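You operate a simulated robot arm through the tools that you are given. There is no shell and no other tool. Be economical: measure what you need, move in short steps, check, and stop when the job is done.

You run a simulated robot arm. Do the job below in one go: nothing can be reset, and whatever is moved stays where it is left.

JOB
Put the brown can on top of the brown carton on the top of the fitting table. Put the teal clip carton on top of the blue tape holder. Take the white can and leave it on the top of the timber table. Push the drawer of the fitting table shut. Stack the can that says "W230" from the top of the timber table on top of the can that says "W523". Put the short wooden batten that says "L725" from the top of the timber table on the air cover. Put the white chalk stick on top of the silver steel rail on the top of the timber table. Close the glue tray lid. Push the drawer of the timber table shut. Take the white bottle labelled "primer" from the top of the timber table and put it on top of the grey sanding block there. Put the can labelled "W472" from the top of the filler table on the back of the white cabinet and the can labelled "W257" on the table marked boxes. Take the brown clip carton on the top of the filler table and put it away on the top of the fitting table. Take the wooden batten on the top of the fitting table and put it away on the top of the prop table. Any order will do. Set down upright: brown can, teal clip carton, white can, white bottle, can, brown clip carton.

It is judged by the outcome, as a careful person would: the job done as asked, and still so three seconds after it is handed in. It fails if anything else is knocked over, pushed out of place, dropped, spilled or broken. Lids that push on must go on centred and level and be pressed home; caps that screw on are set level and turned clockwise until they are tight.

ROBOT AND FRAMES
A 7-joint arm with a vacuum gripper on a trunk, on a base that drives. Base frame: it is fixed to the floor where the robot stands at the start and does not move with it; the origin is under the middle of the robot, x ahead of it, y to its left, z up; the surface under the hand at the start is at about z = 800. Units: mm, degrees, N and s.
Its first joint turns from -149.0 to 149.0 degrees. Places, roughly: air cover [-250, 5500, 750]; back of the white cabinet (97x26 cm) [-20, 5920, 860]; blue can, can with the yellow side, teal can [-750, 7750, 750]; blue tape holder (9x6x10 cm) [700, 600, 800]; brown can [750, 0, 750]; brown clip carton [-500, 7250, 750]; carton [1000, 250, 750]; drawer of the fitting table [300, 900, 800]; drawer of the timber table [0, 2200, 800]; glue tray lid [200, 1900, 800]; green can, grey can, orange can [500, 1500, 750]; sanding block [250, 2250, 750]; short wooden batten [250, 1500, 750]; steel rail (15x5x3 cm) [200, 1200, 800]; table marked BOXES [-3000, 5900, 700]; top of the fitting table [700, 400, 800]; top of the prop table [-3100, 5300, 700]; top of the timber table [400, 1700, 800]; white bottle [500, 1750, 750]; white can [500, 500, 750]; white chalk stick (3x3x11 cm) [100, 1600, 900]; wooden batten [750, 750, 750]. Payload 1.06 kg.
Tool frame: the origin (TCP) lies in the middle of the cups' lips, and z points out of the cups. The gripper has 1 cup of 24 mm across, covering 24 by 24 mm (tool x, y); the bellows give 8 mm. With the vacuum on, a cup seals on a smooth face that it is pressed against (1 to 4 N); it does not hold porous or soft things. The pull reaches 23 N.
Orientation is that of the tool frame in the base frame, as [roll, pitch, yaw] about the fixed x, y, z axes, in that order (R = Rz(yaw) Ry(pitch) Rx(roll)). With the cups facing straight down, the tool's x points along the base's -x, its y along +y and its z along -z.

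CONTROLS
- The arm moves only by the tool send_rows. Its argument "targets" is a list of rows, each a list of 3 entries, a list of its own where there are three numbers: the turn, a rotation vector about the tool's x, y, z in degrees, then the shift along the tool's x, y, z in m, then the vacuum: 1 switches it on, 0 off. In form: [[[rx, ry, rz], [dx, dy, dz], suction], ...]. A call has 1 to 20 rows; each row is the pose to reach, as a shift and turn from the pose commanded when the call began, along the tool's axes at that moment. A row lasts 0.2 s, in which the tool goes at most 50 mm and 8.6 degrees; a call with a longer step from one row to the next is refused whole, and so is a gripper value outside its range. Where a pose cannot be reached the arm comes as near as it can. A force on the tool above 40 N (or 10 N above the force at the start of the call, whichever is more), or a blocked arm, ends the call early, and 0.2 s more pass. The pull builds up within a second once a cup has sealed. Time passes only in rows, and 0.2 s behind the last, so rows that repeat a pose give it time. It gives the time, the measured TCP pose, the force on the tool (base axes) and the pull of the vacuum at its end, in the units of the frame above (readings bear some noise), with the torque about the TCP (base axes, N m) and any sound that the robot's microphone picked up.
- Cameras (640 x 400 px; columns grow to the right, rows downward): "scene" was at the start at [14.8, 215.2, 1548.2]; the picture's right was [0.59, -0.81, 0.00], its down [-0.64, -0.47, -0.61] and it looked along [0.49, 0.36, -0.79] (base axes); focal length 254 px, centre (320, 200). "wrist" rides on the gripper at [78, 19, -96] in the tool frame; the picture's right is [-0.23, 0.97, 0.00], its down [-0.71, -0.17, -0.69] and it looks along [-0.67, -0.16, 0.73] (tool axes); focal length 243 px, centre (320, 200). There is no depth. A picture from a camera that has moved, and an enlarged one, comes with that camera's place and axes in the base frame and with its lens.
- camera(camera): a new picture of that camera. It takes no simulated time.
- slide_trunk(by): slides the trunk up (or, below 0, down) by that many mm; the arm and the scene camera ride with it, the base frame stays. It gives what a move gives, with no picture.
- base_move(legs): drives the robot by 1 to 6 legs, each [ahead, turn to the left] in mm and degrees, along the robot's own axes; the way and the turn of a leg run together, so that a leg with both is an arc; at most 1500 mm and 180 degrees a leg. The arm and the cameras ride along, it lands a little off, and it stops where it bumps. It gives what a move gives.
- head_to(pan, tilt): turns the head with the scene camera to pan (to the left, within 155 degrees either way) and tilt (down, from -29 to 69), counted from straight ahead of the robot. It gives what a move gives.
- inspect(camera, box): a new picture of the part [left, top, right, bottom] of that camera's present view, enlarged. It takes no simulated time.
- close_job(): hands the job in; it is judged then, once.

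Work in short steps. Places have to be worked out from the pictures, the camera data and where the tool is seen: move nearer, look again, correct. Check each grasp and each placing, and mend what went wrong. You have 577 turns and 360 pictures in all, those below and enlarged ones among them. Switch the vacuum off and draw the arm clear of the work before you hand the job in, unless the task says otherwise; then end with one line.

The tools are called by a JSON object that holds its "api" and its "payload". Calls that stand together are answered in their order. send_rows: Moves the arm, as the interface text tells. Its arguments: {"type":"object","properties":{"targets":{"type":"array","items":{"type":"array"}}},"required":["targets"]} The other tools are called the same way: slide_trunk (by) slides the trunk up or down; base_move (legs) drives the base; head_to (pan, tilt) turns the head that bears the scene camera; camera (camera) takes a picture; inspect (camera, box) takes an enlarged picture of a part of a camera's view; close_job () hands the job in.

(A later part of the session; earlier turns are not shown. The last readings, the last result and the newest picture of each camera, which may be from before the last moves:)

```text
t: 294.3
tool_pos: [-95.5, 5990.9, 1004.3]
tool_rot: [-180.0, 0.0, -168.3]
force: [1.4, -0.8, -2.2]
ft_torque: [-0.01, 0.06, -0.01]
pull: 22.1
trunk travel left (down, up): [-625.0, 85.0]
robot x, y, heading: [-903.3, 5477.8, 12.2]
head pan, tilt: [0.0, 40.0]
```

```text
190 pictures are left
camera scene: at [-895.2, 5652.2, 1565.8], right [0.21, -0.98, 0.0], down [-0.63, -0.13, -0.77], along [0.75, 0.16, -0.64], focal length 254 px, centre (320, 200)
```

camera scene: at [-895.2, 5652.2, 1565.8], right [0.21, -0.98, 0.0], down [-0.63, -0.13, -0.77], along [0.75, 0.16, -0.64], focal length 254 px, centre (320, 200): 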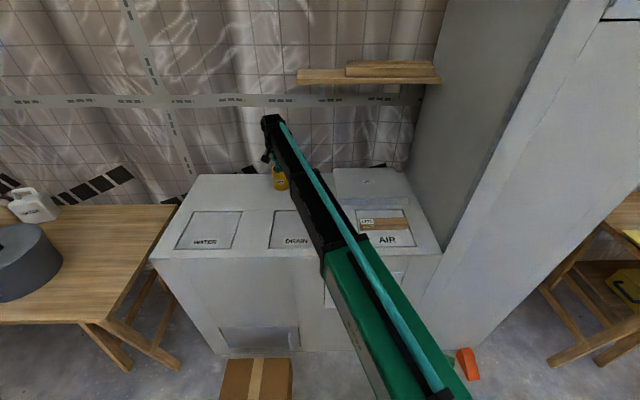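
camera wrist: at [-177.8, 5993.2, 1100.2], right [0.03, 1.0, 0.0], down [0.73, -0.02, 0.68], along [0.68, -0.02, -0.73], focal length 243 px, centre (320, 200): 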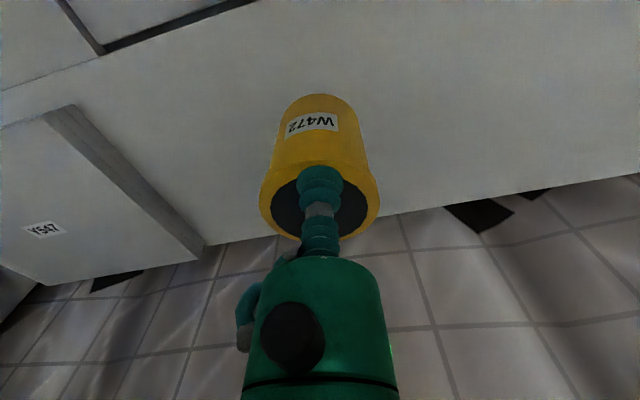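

{"api": "send_rows", "payload": {"targets": [[[0, 0, 0], [0, 0, 0.02], 1], [[0, 0, 0], [0, 0, 0.04], 1], [[0, 0, 0], [0, 0, 0.058], 1], [[0, 0, 0], [0, 0, 0.058], 1]]}}

{"api": "inspect", "payload": {"camera": "scene", "box": [240, 140, 330, 220]}}

```text
t: 295.3
tool_pos: [-96.6, 5991.1, 950.1]
tool_rot: [179.9, 0.2, -168.2]
force: [-4.8, 0.4, 8.5]
ft_torque: [0.01, -0.16, 0.0]
pull: 22.5
trunk travel left (down, up): [-625.0, 85.0]
robot x, y, heading: [-898.5, 5477.3, 11.9]
head pan, tilt: [0.0, 40.0]
```

```text
5.00 times, centred on (285, 180) of scene
camera zoom: at [-897.6, 5651.3, 1566.0], right [0.21, -0.98, 0.0], down [-0.63, -0.13, -0.77], along [0.75, 0.16, -0.64], focal length 1273 px, centre (495, 300)
```

zoom: 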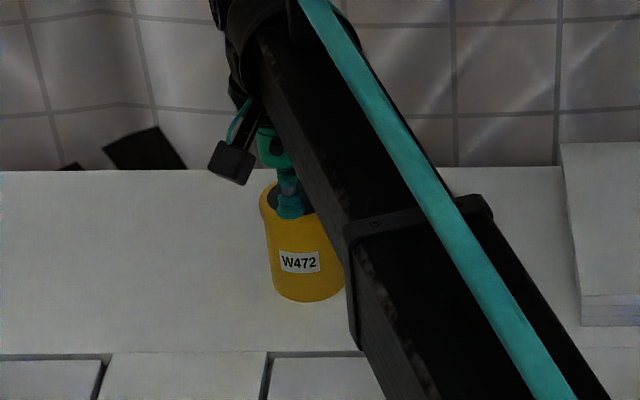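

Contact already; the can stands upright on the back strip. I release and rise.

{"api": "send_rows", "payload": {"targets": [[[0, 0, 0], [0, 0, -0.001], 1], [[0, 0, 0], [0, 0, -0.001], 0], [[0, 0, 0], [0, 0, -0.001], 0], [[0, 0, 0], [0, 0, -0.001], 0], [[0, 0, 0], [0, 0, -0.001], 0], [[0, 0, 0], [0, 0, -0.005], 0], [[0, 0, 0], [0, 0, -0.012], 0], [[0, 0, 0], [0, 0, -0.04], 0], [[0, 0, 0], [0, 0, -0.085], 0], [[0, 0, 0], [0, 0, -0.13], 0], [[0, 0, 0], [0, 0, -0.15], 0]]}}

{"api": "camera", "payload": {"camera": "wrist"}}

```text
t: 297.7
tool_pos: [-97.2, 5994.1, 1095.4]
tool_rot: [180.0, 0.0, -168.1]
force: [-0.1, -0.7, -0.1]
ft_torque: [-0.03, 0.02, 0.03]
pull: 0.1
trunk travel left (down, up): [-625.0, 85.0]
robot x, y, heading: [-900.2, 5478.1, 12.0]
head pan, tilt: [0.0, 40.0]
```

```text
188 pictures are left
camera wrist: at [-178.8, 5996.5, 1191.8], right [0.03, 1.0, 0.0], down [0.73, -0.02, 0.68], along [0.68, -0.02, -0.73], focal length 243 px, centre (320, 200)
```

wrist: 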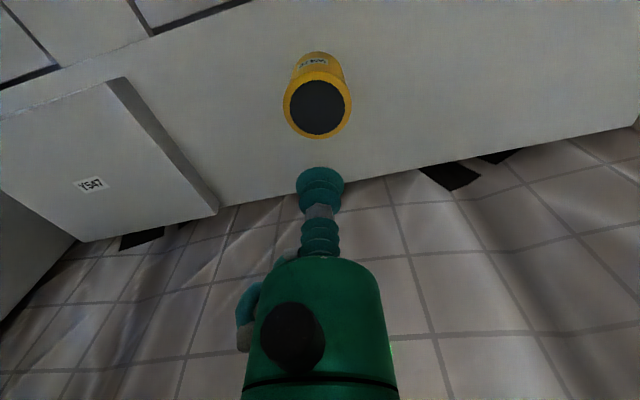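

W472 done. I retract the arm and go back to the filler table in reverse for W257.

{"api": "send_rows", "payload": {"targets": [[[0, 0, 0], [0.027, -0.037, 0], 0], [[0, 0, 0], [0.054, -0.075, 0], 0], [[0, 0, 0], [0.081, -0.113, 0], 0], [[0, 0, 0], [0.108, -0.15, 0], 0], [[0, 0, 0], [0.135, -0.188, 0], 0], [[0, 0, 0], [0.162, -0.225, 0], 0], [[0, 0, 0], [0.189, -0.263, 0], 0], [[0, 0, 0], [0.216, -0.3, 0], 0], [[0, 0, 0], [0.243, -0.338, 0], 0]]}}

{"api": "base_move", "payload": {"legs": [[-350, 0], [0, -88.2], [-1000, 0], [-918, 0], [0, 89]]}}

{"api": "camera", "payload": {"camera": "scene"}}

```text
t: 299.7
tool_pos: [-267.6, 5614.5, 1098.7]
tool_rot: [180.0, 0.0, -168.2]
force: [-0.3, -0.3, -0.7]
ft_torque: [0.0, 0.02, 0.0]
pull: 0.0
trunk travel left (down, up): [-625.0, 85.0]
robot x, y, heading: [-899.4, 5474.4, 12.0]
head pan, tilt: [0.0, 40.0]
```

```text
t: 318.7
tool_pos: [-1227.0, 7458.1, 1097.2]
tool_rot: [-180.0, 0.0, -160.1]
force: [-0.7, 0.0, -0.4]
ft_torque: [0.02, 0.01, 0.0]
pull: 0.1
trunk travel left (down, up): [-625.0, 85.0]
robot x, y, heading: [-1831.8, 7234.6, 20.3]
head pan, tilt: [0.0, 40.0]
```

```text
187 pictures are left
camera scene: at [-1854.4, 7408.1, 1565.8], right [0.34, -0.94, 0.0], down [-0.6, -0.22, -0.77], along [0.72, 0.26, -0.64], focal length 254 px, centre (320, 200)
```

scene: 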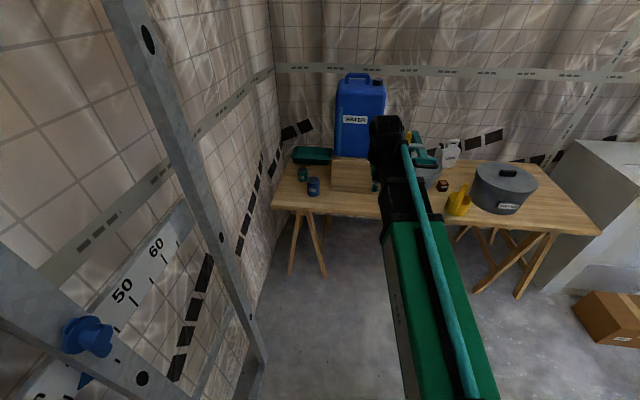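

{"api": "base_move", "payload": {"legs": [[0, -9.6], [395, 0], [0, 2]]}}

{"api": "camera", "payload": {"camera": "scene"}}

{"api": "camera", "payload": {"camera": "wrist"}}

```text
t: 322.2
tool_pos: [-818.5, 7456.6, 1098.3]
tool_rot: [-180.0, 0.0, -167.2]
force: [-0.6, -0.2, -0.2]
ft_torque: [-0.02, -0.01, 0.02]
pull: 0.1
trunk travel left (down, up): [-625.0, 85.0]
robot x, y, heading: [-1449.3, 7306.9, 13.2]
head pan, tilt: [0.0, 40.0]
```

```text
186 pictures are left
camera scene: at [-1448.1, 7481.7, 1565.8], right [0.22, -0.97, 0.0], down [-0.63, -0.14, -0.77], along [0.75, 0.17, -0.64], focal length 254 px, centre (320, 200)
```

scene: 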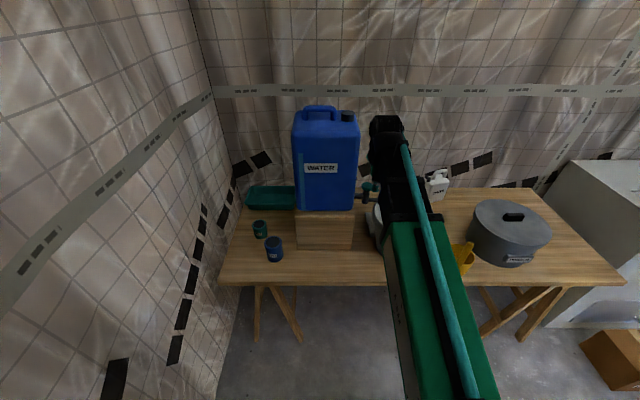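

```text
185 pictures are left
camera wrist: at [-900.2, 7456.9, 1194.6], right [0.01, 1.0, 0.0], down [0.73, -0.01, 0.68], along [0.68, -0.01, -0.73], focal length 243 px, centre (320, 200)
```

wrist: 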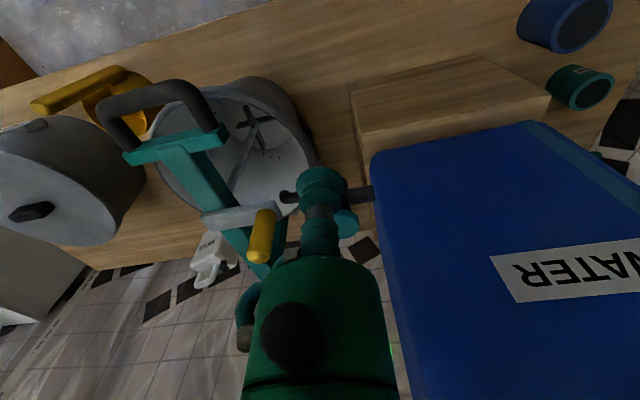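

{"api": "inspect", "payload": {"camera": "scene", "box": [220, 180, 320, 290]}}

{"api": "inspect", "payload": {"camera": "wrist", "box": [460, 0, 640, 120]}}

```text
3.64 times, centred on (270, 235) of scene
camera zoom: at [-1448.1, 7481.7, 1565.8], right [0.22, -0.97, 0.0], down [-0.63, -0.14, -0.77], along [0.75, 0.17, -0.64], focal length 926 px, centre (502, 73)
```

zoom: 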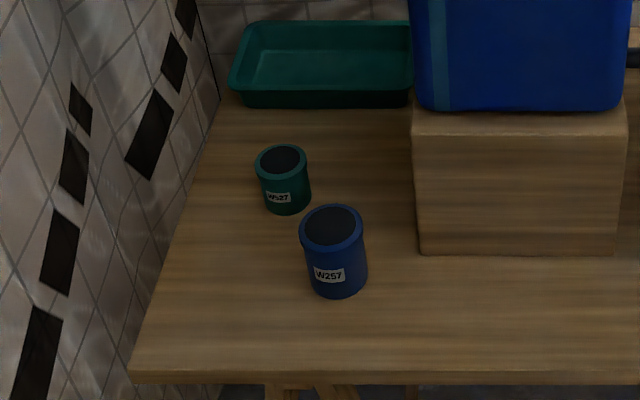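

```text
3.33 times, centred on (550, 60) of wrist
camera zoom: at [-900.2, 7456.9, 1194.6], right [0.01, 1.0, 0.0], down [0.73, -0.01, 0.68], along [0.68, -0.01, -0.73], focal length 809 px, centre (-447, 667)
```

zoom: 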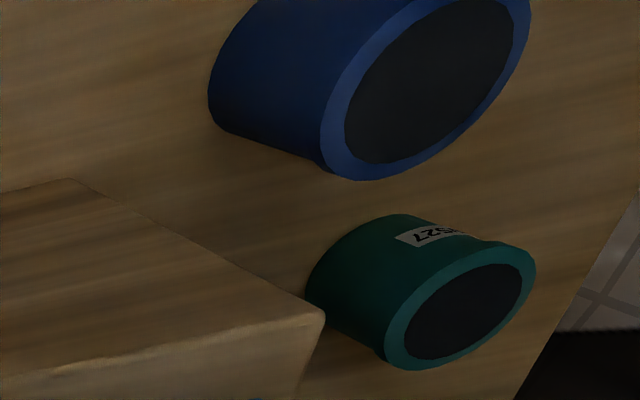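

W257's top triangulates to (-846, 7806, 798). I back the hand off the canister, swing left in front of it, and come above W257.

{"api": "send_rows", "payload": {"targets": [[[0, 0, 0], [0.03, 0.01, 0], 0], [[0, 0, 0], [0.05, 0.045, 0], 0], [[0, 0, 0], [0.05, 0.09, 0], 0], [[0, 0, 0], [0.05, 0.135, 0], 0], [[0, 0, 0], [0.05, 0.18, 0], 0], [[0, 0, 0], [0.045, 0.225, 0], 0], [[0, 0, 0], [0.035, 0.27, 0], 0], [[0, 0, 0], [0.015, 0.31, 0], 0], [[0, 0, 0], [-0.02, 0.34, 0], 0], [[0, 0, 0], [-0.045, 0.347, 0.03], 0], [[0, 0, 0], [-0.045, 0.347, 0.075], 0], [[0, 0, 0], [-0.045, 0.347, 0.12], 0]]}}

{"api": "camera", "payload": {"camera": "wrist"}}

```text
t: 324.9
tool_pos: [-850.3, 7806.0, 975.7]
tool_rot: [-180.0, 0.0, -167.2]
force: [0.6, -0.3, 0.9]
ft_torque: [-0.01, -0.02, 0.02]
pull: 0.0
trunk travel left (down, up): [-625.0, 85.0]
robot x, y, heading: [-1451.8, 7305.5, 12.8]
head pan, tilt: [0.0, 40.0]
```

```text
182 pictures are left
camera wrist: at [-932.2, 7806.1, 1071.9], right [0.01, 1.0, 0.0], down [0.73, -0.01, 0.69], along [0.69, -0.01, -0.73], focal length 243 px, centre (320, 200)
```

wrist: 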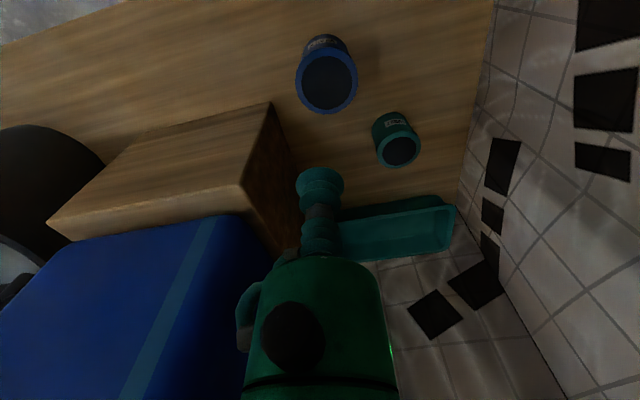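

{"api": "send_rows", "payload": {"targets": [[[0, 0, 0], [-0.005, 0.004, 0.04], 1], [[0, 0, 0], [-0.005, 0.004, 0.085], 1], [[0, 0, 0], [-0.005, 0.004, 0.13], 1], [[0, 0, 0], [-0.005, 0.004, 0.16], 1], [[0, 0, 0], [-0.005, 0.004, 0.165], 1]]}}

{"api": "inspect", "payload": {"camera": "wrist", "box": [240, 60, 400, 220]}}

```text
t: 326.1
tool_pos: [-847.7, 7810.1, 814.2]
tool_rot: [-180.0, -0.1, -167.2]
force: [-0.3, 0.0, -0.2]
ft_torque: [-0.02, -0.01, 0.01]
pull: 0.1
trunk travel left (down, up): [-625.0, 85.0]
robot x, y, heading: [-1449.1, 7309.2, 13.0]
head pan, tilt: [0.0, 40.0]
```

```text
2.50 times, centred on (320, 140) of wrist
camera zoom: at [-930.7, 7810.9, 910.4], right [0.01, 1.0, 0.0], down [0.73, -0.01, 0.69], along [0.69, -0.01, -0.73], focal length 606 px, centre (320, 350)
```

zoom: 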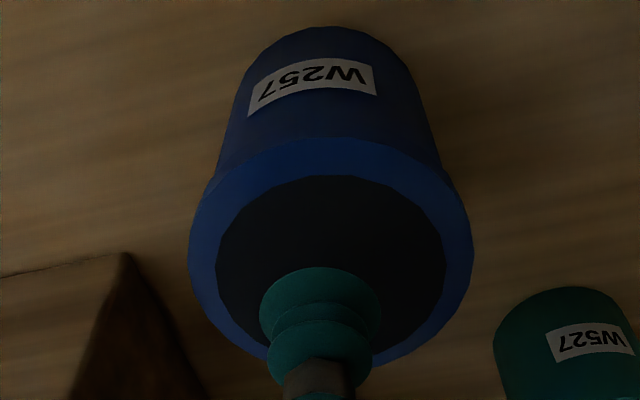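

{"api": "send_rows", "payload": {"targets": [[[0, 0, 0], [0.002, 0.002, 0.006], 1], [[0, 0, 0], [0.002, 0.002, 0.011], 1], [[0, 0, 0], [0.002, 0.002, 0.015], 1], [[0, 0, 0], [0.002, 0.002, 0.015], 1]]}}

```text
t: 327.1
tool_pos: [-849.9, 7811.4, 797.1]
tool_rot: [-180.0, 0.0, -167.2]
force: [0.1, -0.2, -0.2]
ft_torque: [0.02, 0.0, 0.0]
pull: 0.2
trunk travel left (down, up): [-625.0, 85.0]
robot x, y, heading: [-1446.2, 7302.7, 12.8]
head pan, tilt: [0.0, 40.0]
```

{"api": "send_rows", "payload": {"targets": [[[0, 0, 0], [0, 0, 0.003], 1], [[0, 0, 0], [0, 0, 0.005], 1], [[0, 0, 0], [0, 0, 0.005], 1]]}}

```text
t: 327.9
tool_pos: [-850.3, 7810.3, 793.4]
tool_rot: [179.9, 0.0, -167.3]
force: [0.2, 0.3, 0.3]
ft_torque: [0.01, 0.02, -0.01]
pull: 22.6
trunk travel left (down, up): [-625.0, 85.0]
robot x, y, heading: [-1449.7, 7307.0, 13.0]
head pan, tilt: [0.0, 40.0]
```

W257 is held. I lift, retract in front of the canister, back out and turn clockwise to look at the BOXES table.

{"api": "send_rows", "payload": {"targets": [[[0, 0, 0], [0, 0, -0.04], 1], [[0, 0, 0], [0, 0, -0.085], 1], [[0, 0, 0], [0, 0, -0.13], 1], [[0, 0, 0], [0, 0, -0.175], 1], [[0, 0, 0], [0, 0, -0.22], 1], [[0, 0, 0], [0, 0, -0.265], 1], [[0, 0, 0], [0, 0, -0.305], 1], [[0, 0, 0], [0.03, -0.03, -0.305], 1], [[0, 0, 0], [0.06, -0.065, -0.305], 1], [[0, 0, 0], [0.08, -0.11, -0.305], 1], [[0, 0, 0], [0.09, -0.155, -0.305], 1], [[0, 0, 0], [0.09, -0.2, -0.305], 1], [[0, 0, 0], [0.09, -0.245, -0.305], 1], [[0, 0, 0], [0.08, -0.29, -0.305], 1], [[0, 0, 0], [0.06, -0.33, -0.305], 1]]}}

{"api": "base_move", "payload": {"legs": [[-350, 0], [0, -130]]}}

{"api": "head_to", "payload": {"pan": -20, "tilt": 25}}

{"api": "camera", "payload": {"camera": "scene"}}

```text
t: 331.1
tool_pos: [-831.2, 7472.7, 1101.0]
tool_rot: [-180.0, 0.0, -167.1]
force: [-0.4, 0.2, -2.1]
ft_torque: [-0.03, 0.01, -0.01]
pull: 22.6
trunk travel left (down, up): [-625.0, 85.0]
robot x, y, heading: [-1447.7, 7308.4, 12.7]
head pan, tilt: [0.0, 40.0]
```

```text
t: 338.7
tool_pos: [-2049.0, 6637.3, 1102.4]
tool_rot: [180.0, 0.0, 64.1]
force: [-0.3, 0.2, -2.3]
ft_torque: [0.05, 0.0, 0.01]
pull: 22.7
trunk travel left (down, up): [-625.0, 85.0]
robot x, y, heading: [-1798.9, 7224.3, -115.6]
head pan, tilt: [0.0, 40.0]
```

```text
t: 339.5
tool_pos: [-2049.8, 6638.9, 1101.5]
tool_rot: [-180.0, 0.1, 64.2]
force: [0.5, 0.1, -2.3]
ft_torque: [0.02, -0.03, -0.01]
pull: 23.1
trunk travel left (down, up): [-625.0, 85.0]
robot x, y, heading: [-1795.9, 7228.4, -115.5]
head pan, tilt: [-20.0, 25.0]
```

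```text
180 pictures are left
camera scene: at [-1690.1, 7128.0, 1589.0], right [-0.7, 0.71, 0.0], down [0.3, 0.3, -0.91], along [-0.65, -0.63, -0.42], focal length 254 px, centre (320, 200)
```

scene: 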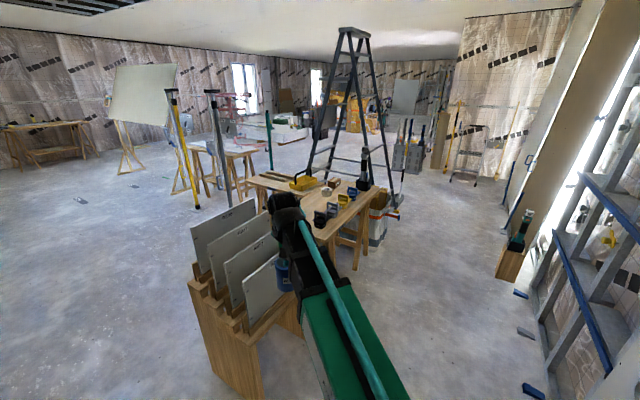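

{"api": "inspect", "payload": {"camera": "scene", "box": [230, 140, 420, 300]}}

```text
2.50 times, centred on (325, 220) of scene
camera zoom: at [-1690.1, 7128.0, 1589.0], right [-0.7, 0.71, 0.0], down [0.3, 0.3, -0.91], along [-0.65, -0.63, -0.42], focal length 636 px, centre (308, 150)
```

zoom: 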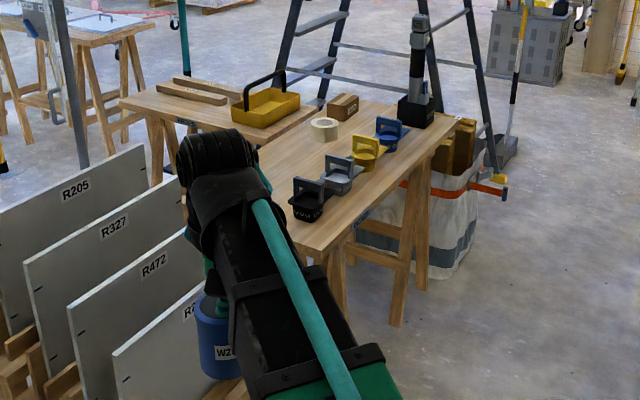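

The BOXES table's north edge runs at about (-2666, 6242) to (-3669, 5975). I drive round the board rack to its north side.

{"api": "base_move", "payload": {"legs": [[0, -51.7], [700, 0], [640, 0], [0, 90]]}}

{"api": "head_to", "payload": {"pan": 0, "tilt": 35}}

{"api": "camera", "payload": {"camera": "scene"}}

```text
t: 352.9
tool_pos: [-2918.2, 6353.9, 1102.2]
tool_rot: [180.0, 0.0, 104.5]
force: [0.7, 0.6, -2.7]
ft_torque: [0.04, 0.02, -0.02]
pull: 23.6
trunk travel left (down, up): [-625.0, 85.0]
robot x, y, heading: [-3103.9, 6960.7, -75.3]
head pan, tilt: [-20.0, 25.0]
```

```text
t: 353.7
tool_pos: [-2919.4, 6353.6, 1102.3]
tool_rot: [-180.0, 0.0, 104.5]
force: [-0.8, 0.4, -2.8]
ft_torque: [0.02, 0.03, -0.02]
pull: 22.6
trunk travel left (down, up): [-625.0, 85.0]
robot x, y, heading: [-3101.0, 6965.2, -75.5]
head pan, tilt: [0.0, 35.0]
```

```text
178 pictures are left
camera scene: at [-2928.9, 6967.1, 1573.4], right [-0.97, -0.25, 0.0], down [-0.14, 0.55, -0.82], along [0.21, -0.79, -0.57], focal length 254 px, centre (320, 200)
```

scene: 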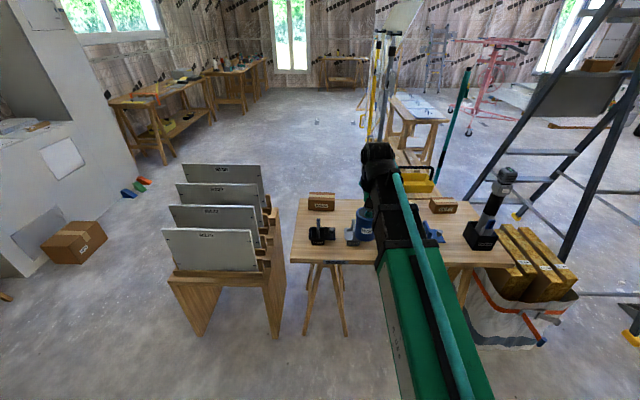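

I advance 330 mm so the hand comes over the table, and look down with the wrist camera.

{"api": "base_move", "payload": {"legs": [[330, 0]]}}

{"api": "camera", "payload": {"camera": "wrist"}}

{"api": "camera", "payload": {"camera": "scene"}}

```text
t: 355.9
tool_pos: [-2839.6, 6029.1, 1102.0]
tool_rot: [180.0, 0.0, 104.2]
force: [0.3, 0.1, -2.4]
ft_torque: [0.05, 0.0, 0.01]
pull: 22.8
trunk travel left (down, up): [-625.0, 85.0]
robot x, y, heading: [-3024.8, 6643.5, -75.5]
head pan, tilt: [0.0, 35.0]
```

```text
177 pictures are left
camera wrist: at [-2841.1, 6109.1, 1198.4], right [1.0, 0.01, 0.0], down [0.01, -0.73, 0.68], along [0.01, -0.68, -0.73], focal length 243 px, centre (320, 200)
```

wrist: 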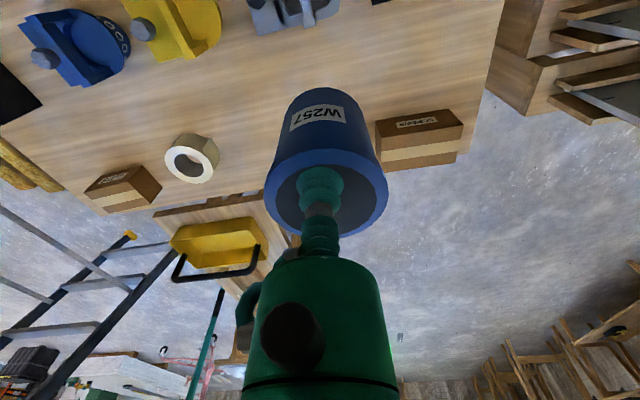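

```text
176 pictures are left
camera scene: at [-2845.4, 6641.9, 1573.3], right [-0.97, -0.25, 0.0], down [-0.14, 0.56, -0.82], along [0.2, -0.79, -0.57], focal length 254 px, centre (320, 200)
```

scene: 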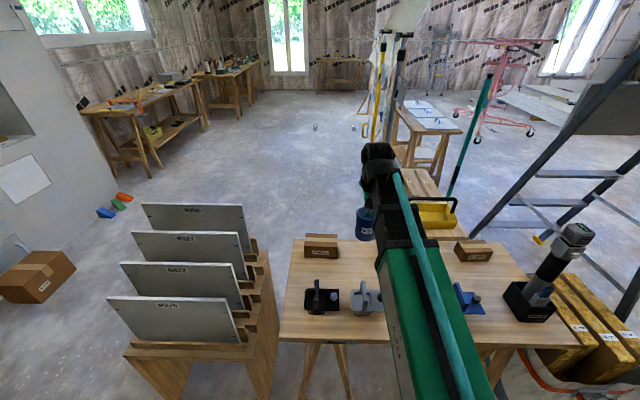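

Free wood lies around (-2890, 5925). I carry the can there and lower.

{"api": "send_rows", "payload": {"targets": [[[0, 0, 0], [-0.03, -0.025, 0], 1], [[0, 0, 0], [-0.06, -0.05, 0], 1], [[0, 0, 0], [-0.0884, -0.0743, 0], 1], [[0, 0, 0], [-0.0884, -0.0743, 0.045], 1], [[0, 0, 0], [-0.0884, -0.0743, 0.09], 1], [[0, 0, 0], [-0.0884, -0.0743, 0.135], 1], [[0, 0, 0], [-0.0884, -0.0743, 0.18], 1], [[0, 0, 0], [-0.0884, -0.0743, 0.22], 1]]}}

{"api": "camera", "payload": {"camera": "wrist"}}

{"api": "inspect", "payload": {"camera": "scene", "box": [270, 180, 410, 320]}}

```text
t: 357.7
tool_pos: [-2892.1, 5927.6, 880.9]
tool_rot: [179.9, 0.0, 104.0]
force: [0.1, 0.0, -3.0]
ft_torque: [0.04, 0.0, 0.02]
pull: 23.1
trunk travel left (down, up): [-625.0, 85.0]
robot x, y, heading: [-3019.9, 6635.7, -75.7]
head pan, tilt: [0.0, 35.0]
```

```text
175 pictures are left
camera wrist: at [-2893.3, 6007.1, 976.7], right [1.0, 0.01, 0.0], down [0.01, -0.73, 0.68], along [0.01, -0.68, -0.73], focal length 243 px, centre (320, 200)
```

wrist: 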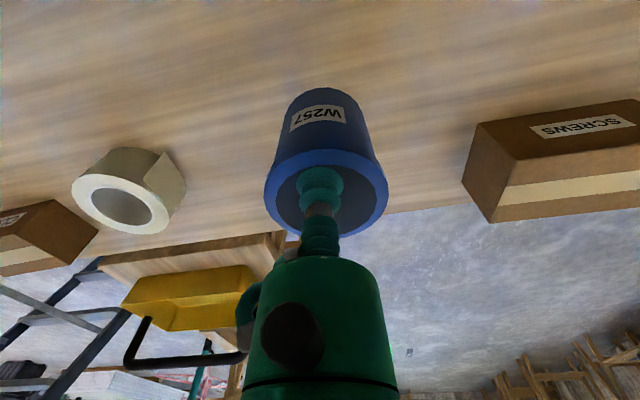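

```text
2.86 times, centred on (340, 250) of scene
camera zoom: at [-2845.6, 6642.3, 1573.4], right [-0.97, -0.25, 0.0], down [-0.14, 0.56, -0.82], along [0.2, -0.79, -0.57], focal length 727 px, centre (263, 57)
```

zoom: 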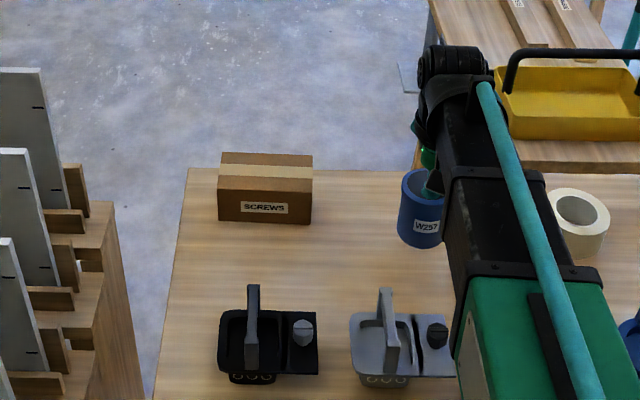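

{"api": "send_rows", "payload": {"targets": [[[0, 0, 0], [0, 0, 0.03], 1], [[0, 0, 0], [0, 0, 0.055], 1], [[0, 0, 0], [0, 0, 0.07], 1], [[0, 0, 0], [0, 0, 0.07], 1]]}}

```text
t: 358.5
tool_pos: [-2890.9, 5927.9, 820.5]
tool_rot: [-179.9, 0.2, 104.1]
force: [-1.2, 3.9, 26.5]
ft_torque: [-0.03, 0.01, 0.02]
pull: 22.7
trunk travel left (down, up): [-625.0, 85.0]
robot x, y, heading: [-3020.7, 6640.2, -75.6]
head pan, tilt: [0.0, 35.0]
stopped in row 3: the force on the tool passed its limit at 58 N (the readings are from after the stop); the commanded pose is now the measured one
```

Contact came higher than expected (table is a bit higher). I ease up and check.

{"api": "send_rows", "payload": {"targets": [[[0, 0, 0], [0, 0, -0.002], 1], [[0, 0, 0], [0, 0, -0.003], 1], [[0, 0, 0], [0, 0, -0.003], 1]]}}

{"api": "inspect", "payload": {"camera": "scene", "box": [270, 180, 410, 320]}}

```text
t: 359.3
tool_pos: [-2889.8, 5927.8, 820.6]
tool_rot: [-179.9, 0.3, 104.1]
force: [-2.7, 6.1, 14.2]
ft_torque: [-0.09, -0.03, -0.01]
pull: 22.8
trunk travel left (down, up): [-625.0, 85.0]
robot x, y, heading: [-3018.2, 6641.2, -75.8]
head pan, tilt: [0.0, 35.0]
```

```text
2.86 times, centred on (340, 250) of scene
camera zoom: at [-2846.2, 6644.7, 1573.4], right [-0.97, -0.25, 0.0], down [-0.14, 0.55, -0.82], along [0.2, -0.79, -0.57], focal length 727 px, centre (263, 57)
```

zoom: 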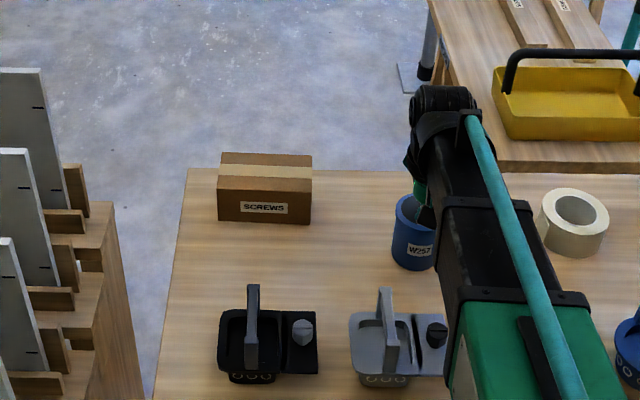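

Still 14 N of load; I ease another 2 mm, then release and rise.

{"api": "send_rows", "payload": {"targets": [[[0, 0, 0], [0, 0, -0.002], 1], [[0, 0, 0], [0, 0, -0.002], 0], [[0, 0, 0], [0, 0, -0.002], 0], [[0, 0, 0], [0, 0, -0.002], 0], [[0, 0, 0], [0, 0, -0.002], 0], [[0, 0, 0], [0, 0, -0.006], 0], [[0, 0, 0], [0, 0, -0.012], 0], [[0, 0, 0], [0, 0, -0.04], 0], [[0, 0, 0], [0, 0, -0.085], 0], [[0, 0, 0], [0, 0, -0.13], 0], [[0, 0, 0], [0, 0, -0.175], 0], [[0, 0, 0], [0, 0, -0.22], 0]]}}

{"api": "camera", "payload": {"camera": "wrist"}}

```text
t: 361.9
tool_pos: [-2890.3, 5926.6, 1039.6]
tool_rot: [-179.9, 0.1, 104.0]
force: [0.0, -0.6, -0.6]
ft_torque: [-0.03, 0.02, 0.02]
pull: 0.0
trunk travel left (down, up): [-625.0, 85.0]
robot x, y, heading: [-3020.5, 6641.0, -76.0]
head pan, tilt: [0.0, 35.0]
```

```text
172 pictures are left
camera wrist: at [-2891.3, 6007.2, 1136.1], right [1.0, 0.01, 0.0], down [0.01, -0.73, 0.69], along [0.01, -0.69, -0.73], focal length 243 px, centre (320, 200)
```

wrist: 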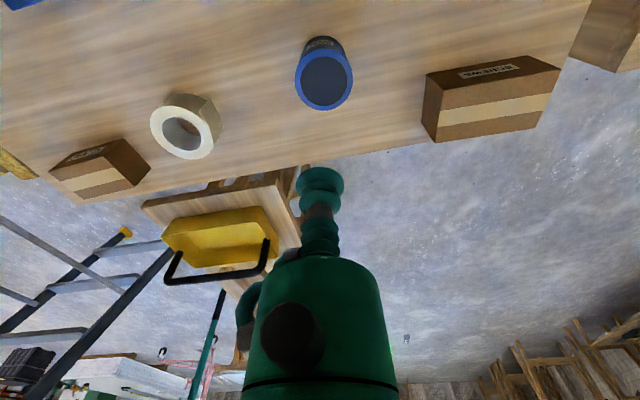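

W257 stands on the BOXES table. A quick look at the prop table behind for later.

{"api": "head_to", "payload": {"pan": -5, "tilt": 28}}

{"api": "inspect", "payload": {"camera": "scene", "box": [300, 120, 480, 260]}}

{"api": "camera", "payload": {"camera": "scene"}}

```text
t: 362.6
tool_pos: [-2889.7, 5925.7, 1039.5]
tool_rot: [-179.9, 0.1, 104.1]
force: [-0.5, -0.2, -0.1]
ft_torque: [0.05, -0.03, 0.0]
pull: 0.2
trunk travel left (down, up): [-625.0, 85.0]
robot x, y, heading: [-3021.5, 6642.4, -75.6]
head pan, tilt: [-5.0, 28.0]
```

```text
2.86 times, centred on (390, 190) of scene
camera zoom: at [-2852.6, 6638.1, 1584.3], right [-0.99, -0.16, 0.0], down [-0.08, 0.46, -0.88], along [0.14, -0.87, -0.47], focal length 727 px, centre (120, 229)
```

zoom: 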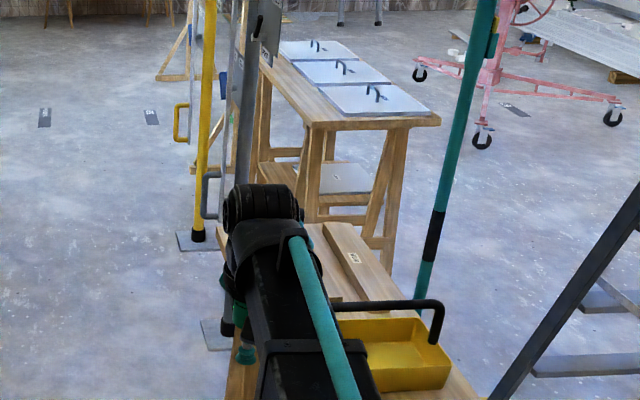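

```text
170 pictures are left
camera scene: at [-2852.6, 6638.1, 1584.3], right [-0.99, -0.16, 0.0], down [-0.08, 0.46, -0.88], along [0.14, -0.87, -0.47], focal length 254 px, centre (320, 200)
```

scene: 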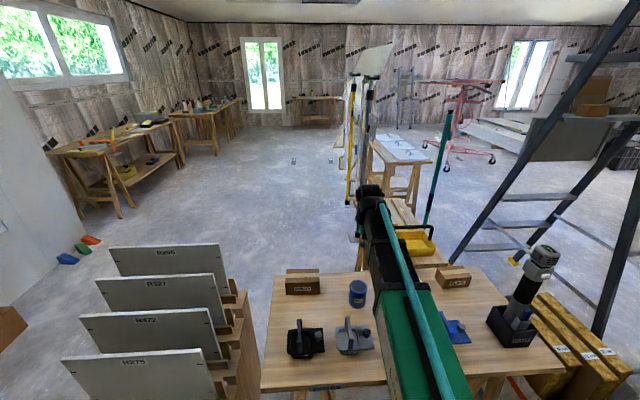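

Now back for the brown clip carton on the filler table. I raise the hand, back off, turn east and drive toward it.

{"api": "send_rows", "payload": {"targets": [[[0, 0, 0], [0.03, 0, -0.03], 0], [[0, 0, 0], [0.07, 0, -0.06], 0]]}}

{"api": "base_move", "payload": {"legs": [[-330, 0], [0, 75.6], [1000, 0], [500, 0]]}}

{"api": "head_to", "payload": {"pan": 5, "tilt": 35}}

{"api": "camera", "payload": {"camera": "scene"}}

```text
t: 363.1
tool_pos: [-2906.7, 6001.5, 1099.0]
tool_rot: [-179.9, 0.2, 104.1]
force: [-0.6, 0.1, -0.3]
ft_torque: [-0.02, -0.01, 0.01]
pull: 0.1
trunk travel left (down, up): [-625.0, 85.0]
robot x, y, heading: [-3021.0, 6641.0, -75.8]
head pan, tilt: [-5.0, 28.0]
```

```text
t: 375.9
tool_pos: [-968.2, 6895.3, 1099.8]
tool_rot: [-180.0, 0.2, 179.2]
force: [-0.9, 0.8, -0.2]
ft_torque: [0.05, 0.01, 0.01]
pull: 0.1
trunk travel left (down, up): [-625.0, 85.0]
robot x, y, heading: [-1615.1, 6950.0, -0.6]
head pan, tilt: [-5.0, 28.0]
```

```text
t: 376.6
tool_pos: [-968.2, 6895.4, 1098.5]
tool_rot: [-179.9, 0.2, 179.2]
force: [0.6, 0.6, 0.0]
ft_torque: [0.0, 0.01, 0.0]
pull: 0.1
trunk travel left (down, up): [-625.0, 85.0]
robot x, y, heading: [-1615.9, 6951.6, -0.5]
head pan, tilt: [5.0, 35.0]
```

```text
169 pictures are left
camera scene: at [-1572.1, 7128.4, 1573.4], right [0.07, -1.0, 0.0], down [-0.57, -0.04, -0.82], along [0.82, 0.06, -0.57], focal length 254 px, centre (320, 200)
```

scene: 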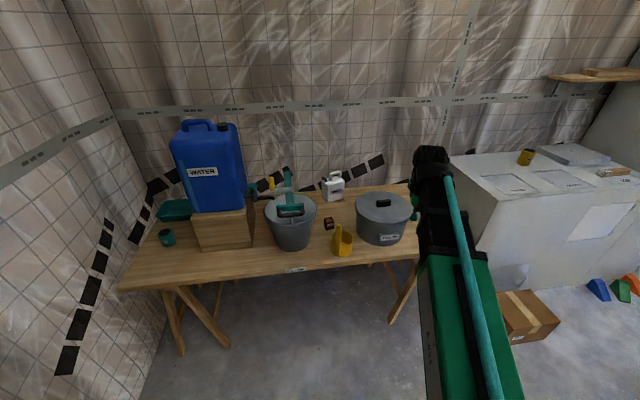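

{"api": "inspect", "payload": {"camera": "scene", "box": [250, 160, 420, 280]}}

```text
3.33 times, centred on (335, 220) of scene
camera zoom: at [-1572.1, 7128.4, 1573.4], right [0.07, -1.0, 0.0], down [-0.57, -0.04, -0.82], along [0.82, 0.06, -0.57], focal length 848 px, centre (270, 133)
```

zoom: 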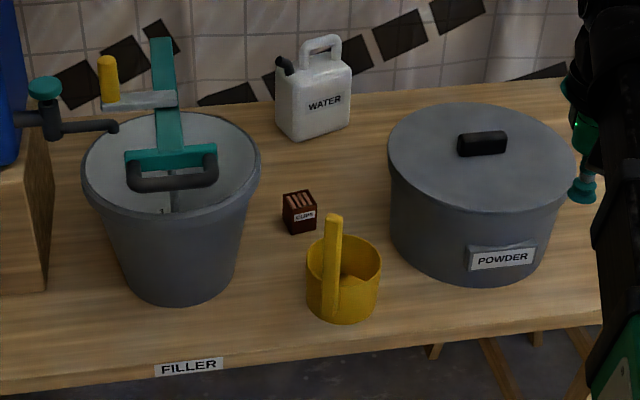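

The brown clip carton is at about (-565, 7158), top z ≈ 755, between bucket and pot. I advance 265 mm, and rotate the tool 45° so the camera stays clear of bucket and pot.

{"api": "base_move", "payload": {"legs": [[265, 0]]}}

{"api": "send_rows", "payload": {"targets": [[[0, 0, -8], [0, 0.02, 0], 0], [[0, 0, -16], [0, 0.05, 0], 0], [[0, 0, -24], [-0.01, 0.09, 0], 0], [[0, 0, -32], [-0.03, 0.13, 0], 0], [[0, 0, -40], [-0.05, 0.17, 0], 0], [[0, 0, -45], [-0.08, 0.2, 0], 0], [[0, 0, -45], [-0.11, 0.23, 0], 0]]}}

{"api": "camera", "payload": {"camera": "wrist"}}

{"api": "inspect", "payload": {"camera": "scene", "box": [250, 160, 420, 300]}}

```text
t: 378.5
tool_pos: [-689.3, 6890.9, 1097.8]
tool_rot: [-179.9, 0.1, 179.1]
force: [0.1, 0.5, 0.8]
ft_torque: [0.01, -0.02, 0.01]
pull: 0.2
trunk travel left (down, up): [-625.0, 85.0]
robot x, y, heading: [-1337.6, 6946.9, -0.6]
head pan, tilt: [5.0, 35.0]
```

```text
t: 380.1
tool_pos: [-578.0, 7118.5, 1103.1]
tool_rot: [-180.0, 0.0, -135.9]
force: [0.4, -0.3, -1.7]
ft_torque: [0.02, 0.01, -0.01]
pull: 0.1
trunk travel left (down, up): [-625.0, 85.0]
robot x, y, heading: [-1335.4, 6948.6, -1.0]
head pan, tilt: [5.0, 35.0]
```

```text
167 pictures are left
camera wrist: at [-647.9, 7078.5, 1198.6], right [-0.51, 0.86, 0.0], down [0.63, 0.37, 0.69], along [0.59, 0.35, -0.73], focal length 243 px, centre (320, 200)
```

wrist: 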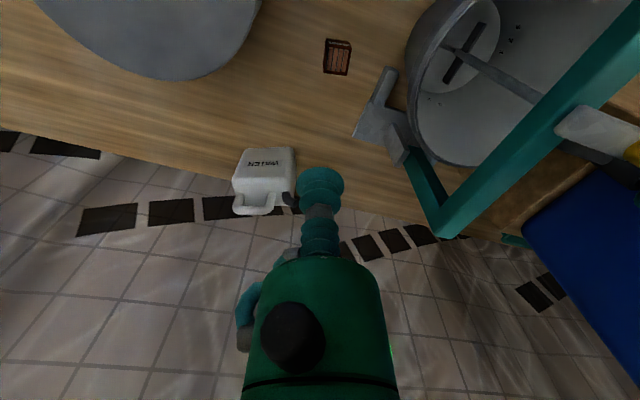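

```text
2.86 times, centred on (335, 230) of scene
camera zoom: at [-1292.6, 7125.2, 1573.3], right [0.07, -1.0, 0.0], down [-0.57, -0.04, -0.82], along [0.82, 0.06, -0.57], focal length 727 px, centre (277, 114)
```

zoom: 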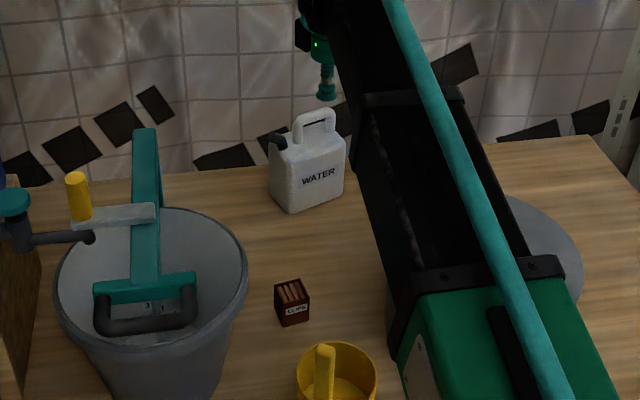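

{"api": "inspect", "payload": {"camera": "wrist", "box": [290, 20, 390, 100]}}

{"api": "inspect", "payload": {"camera": "scene", "box": [310, 245, 370, 285]}}

```text
5.00 times, centred on (340, 60) of wrist
camera zoom: at [-647.9, 7078.5, 1198.6], right [-0.51, 0.86, 0.0], down [0.63, 0.37, 0.69], along [0.59, 0.35, -0.73], focal length 1213 px, centre (220, 900)
```

zoom: 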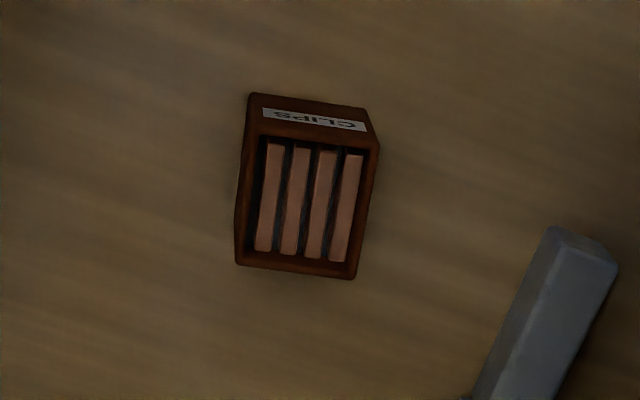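

```text
10.00 times, centred on (340, 265) of scene
camera zoom: at [-1292.6, 7125.2, 1573.3], right [0.07, -1.0, 0.0], down [-0.57, -0.04, -0.82], along [0.82, 0.06, -0.57], focal length 2545 px, centre (120, -450)
```

zoom: 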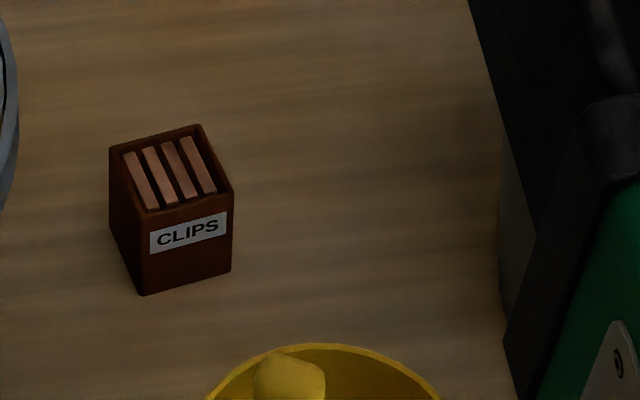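

Carton top centre is (-572.6, 7156.3, 762). I move over it and descend carefully.

{"api": "send_rows", "payload": {"targets": [[[0, 0, 0], [-0.0302, 0.0234, 0.02], 0], [[0, 0, 0], [-0.0302, 0.0234, 0.065], 0], [[0, 0, 0], [-0.0302, 0.0234, 0.11], 0], [[0, 0, 0], [-0.0302, 0.0234, 0.155], 0], [[0, 0, 0], [-0.0302, 0.0234, 0.2], 0], [[0, 0, 0], [-0.0302, 0.0234, 0.245], 0], [[0, 0, 0], [-0.0302, 0.0234, 0.29], 0], [[0, 0, 0], [-0.0302, 0.0234, 0.318], 0]]}}

{"api": "inspect", "payload": {"camera": "wrist", "box": [240, 60, 400, 220]}}

```text
t: 381.9
tool_pos: [-568.7, 7157.2, 777.5]
tool_rot: [-179.9, -0.1, -135.9]
force: [-0.1, 0.4, 0.5]
ft_torque: [-0.01, 0.01, 0.0]
pull: 0.0
trunk travel left (down, up): [-625.0, 85.0]
robot x, y, heading: [-1336.9, 6947.9, -0.8]
head pan, tilt: [5.0, 35.0]
```

```text
2.50 times, centred on (320, 140) of wrist
camera zoom: at [-640.4, 7116.3, 874.7], right [-0.51, 0.86, 0.0], down [0.63, 0.37, 0.69], along [0.59, 0.35, -0.73], focal length 606 px, centre (320, 350)
```

zoom: 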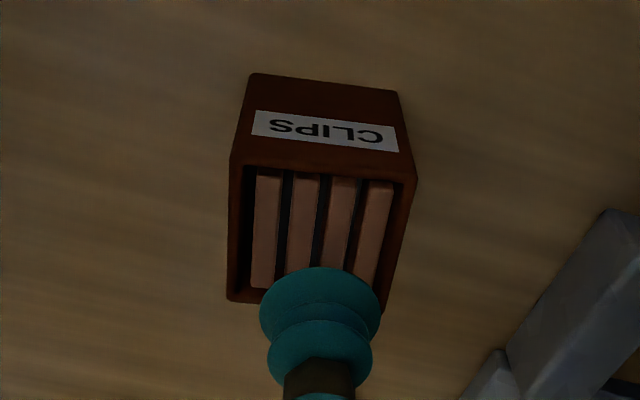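

{"api": "send_rows", "payload": {"targets": [[[0, 0, 0], [0.003, 0, 0.006], 1], [[0, 0, 0], [0.003, 0, 0.012], 1], [[0, 0, 0], [0.003, 0, 0.015], 1], [[0, 0, 0], [0.003, 0, 0.015], 1]]}}

{"api": "inspect", "payload": {"camera": "wrist", "box": [240, 60, 400, 220]}}

```text
t: 382.9
tool_pos: [-572.4, 7155.4, 763.9]
tool_rot: [-179.8, 0.0, -135.9]
force: [-1.3, -0.6, 0.4]
ft_torque: [-0.04, 0.0, 0.01]
pull: 0.1
trunk travel left (down, up): [-625.0, 85.0]
robot x, y, heading: [-1337.7, 6949.2, -1.0]
head pan, tilt: [5.0, 35.0]
```

```text
2.50 times, centred on (320, 140) of wrist
camera zoom: at [-643.1, 7114.1, 861.2], right [-0.51, 0.86, 0.0], down [0.63, 0.37, 0.69], along [0.59, 0.35, -0.73], focal length 606 px, centre (320, 350)
```

zoom: 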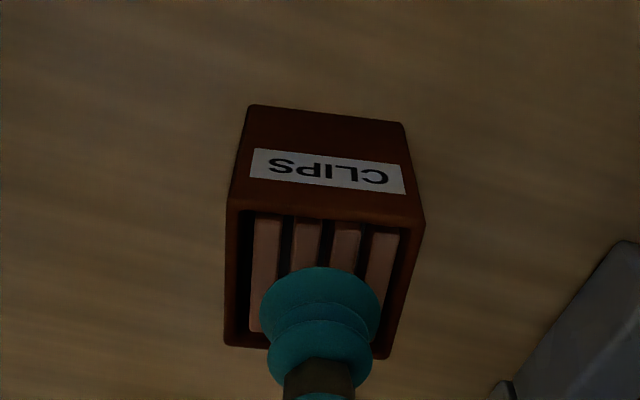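

{"api": "send_rows", "payload": {"targets": [[[0, 0, 0], [0.002, 0, 0.004], 1], [[0, 0, 0], [0.002, 0, 0.008], 1], [[0, 0, 0], [0.002, 0, 0.01], 1], [[0, 0, 0], [0.002, 0, 0.01], 1]]}}

```text
t: 383.9
tool_pos: [-571.8, 7154.0, 754.1]
tool_rot: [-179.9, 0.0, -135.9]
force: [-0.5, -0.3, -0.5]
ft_torque: [0.0, -0.02, -0.02]
pull: 0.1
trunk travel left (down, up): [-625.0, 85.0]
robot x, y, heading: [-1334.7, 6951.1, -1.1]
head pan, tilt: [5.0, 35.0]
```

{"api": "send_rows", "payload": {"targets": [[[0, 0, 0], [0, 0, 0.003], 1], [[0, 0, 0], [0, 0, 0.005], 1], [[0, 0, 0], [0, 0, 0.005], 1]]}}

```text
t: 384.7
tool_pos: [-571.5, 7153.3, 750.3]
tool_rot: [-179.8, 0.0, -135.9]
force: [0.0, -0.9, 2.7]
ft_torque: [0.01, -0.01, -0.02]
pull: 23.5
trunk travel left (down, up): [-625.0, 85.0]
robot x, y, heading: [-1335.9, 6943.2, -1.0]
head pan, tilt: [5.0, 35.0]
```

Sealed. I lift the carton, retract and turn the tool back.

{"api": "send_rows", "payload": {"targets": [[[0, 0, 0], [0, 0, -0.02], 1], [[0, 0, 0], [0, 0, -0.06], 1], [[0, 0, 0], [0, 0, -0.105], 1], [[0, 0, 0], [0, 0, -0.15], 1], [[0, 0, 0], [0, 0, -0.195], 1], [[0, 0, 0], [0, 0, -0.24], 1], [[0, 0, 0], [0, 0, -0.285], 1], [[0, 0, 0], [0, 0, -0.33], 1], [[0, 0, 0], [0, 0, -0.36], 1], [[0, 0, 8], [0.04, -0.006, -0.36], 1], [[0, 0, 16], [0.08, -0.012, -0.36], 1], [[0, 0, 24], [0.12, -0.018, -0.36], 1], [[0, 0, 32], [0.16, -0.024, -0.36], 1], [[0, 0, 40], [0.197, -0.028, -0.36], 1], [[0, 0, 45], [0.197, -0.028, -0.36], 1]]}}

{"api": "base_move", "payload": {"legs": [[-350, 0], [0, -76.3], [1400, 0], [1400, 0]]}}

{"api": "head_to", "payload": {"pan": 0, "tilt": 20}}

{"api": "camera", "payload": {"camera": "scene"}}

```text
t: 387.9
tool_pos: [-695.3, 6995.3, 1108.6]
tool_rot: [-179.9, 0.1, 179.0]
force: [0.8, 0.6, -1.7]
ft_torque: [0.0, 0.03, -0.01]
pull: 22.7
trunk travel left (down, up): [-625.0, 85.0]
robot x, y, heading: [-1337.0, 6945.7, -0.7]
head pan, tilt: [5.0, 35.0]
```

```text
t: 406.4
tool_pos: [-755.9, 3693.2, 1108.5]
tool_rot: [-179.9, 0.2, 106.1]
force: [0.0, 0.6, -1.1]
ft_torque: [-0.01, 0.0, -0.01]
pull: 23.3
trunk travel left (down, up): [-625.0, 85.0]
robot x, y, heading: [-989.9, 4295.0, -73.9]
head pan, tilt: [5.0, 35.0]
```

```text
t: 407.1
tool_pos: [-755.4, 3693.8, 1108.0]
tool_rot: [-179.9, 0.1, 106.2]
force: [0.8, 0.5, -1.3]
ft_torque: [0.04, 0.0, -0.01]
pull: 22.8
trunk travel left (down, up): [-625.0, 85.0]
robot x, y, heading: [-991.3, 4299.2, -73.5]
head pan, tilt: [0.0, 20.0]
```

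```text
161 pictures are left
camera scene: at [-814.1, 4297.2, 1597.1], right [-0.96, -0.28, 0.0], down [-0.1, 0.33, -0.94], along [0.26, -0.9, -0.34], focal length 254 px, centre (320, 200)
```

scene: 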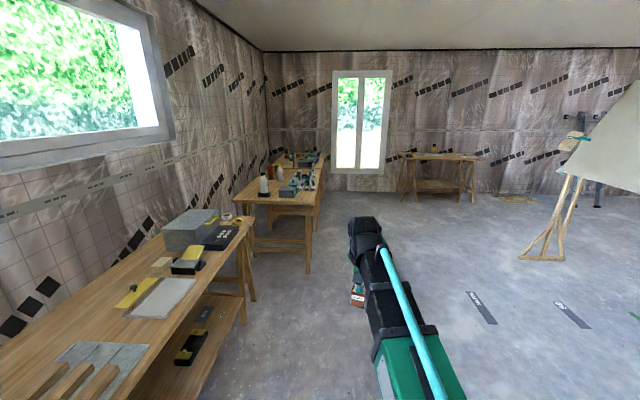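

Corridor is clear. I continue to in front of the fitting table.

{"api": "base_move", "payload": {"legs": [[0, -5.5], [1300, 0], [1300, 0], [1212, 0], [0, 91.9]]}}

{"api": "head_to", "payload": {"pan": 0, "tilt": 42}}

{"api": "camera", "payload": {"camera": "scene"}}

```text
t: 430.1
tool_pos: [360.7, 780.0, 1107.4]
tool_rot: [-180.0, 0.0, -164.5]
force: [0.3, -0.2, -1.6]
ft_torque: [0.02, 0.0, -0.02]
pull: 23.3
trunk travel left (down, up): [-625.0, 85.0]
robot x, y, heading: [-241.3, 551.9, 15.5]
head pan, tilt: [0.0, 20.0]
```

```text
t: 430.9
tool_pos: [360.8, 780.8, 1108.2]
tool_rot: [-180.0, 0.1, -164.5]
force: [0.4, -0.5, -0.7]
ft_torque: [0.0, 0.0, 0.01]
pull: 22.7
trunk travel left (down, up): [-625.0, 85.0]
robot x, y, heading: [-242.6, 551.7, 15.4]
head pan, tilt: [0.0, 42.0]
```

```text
160 pictures are left
camera scene: at [-251.6, 727.8, 1562.9], right [0.27, -0.96, 0.0], down [-0.64, -0.18, -0.74], along [0.72, 0.2, -0.67], focal length 254 px, centre (320, 200)
```

scene: 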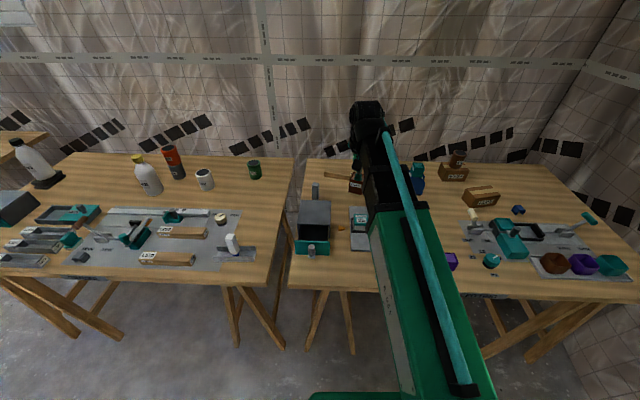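

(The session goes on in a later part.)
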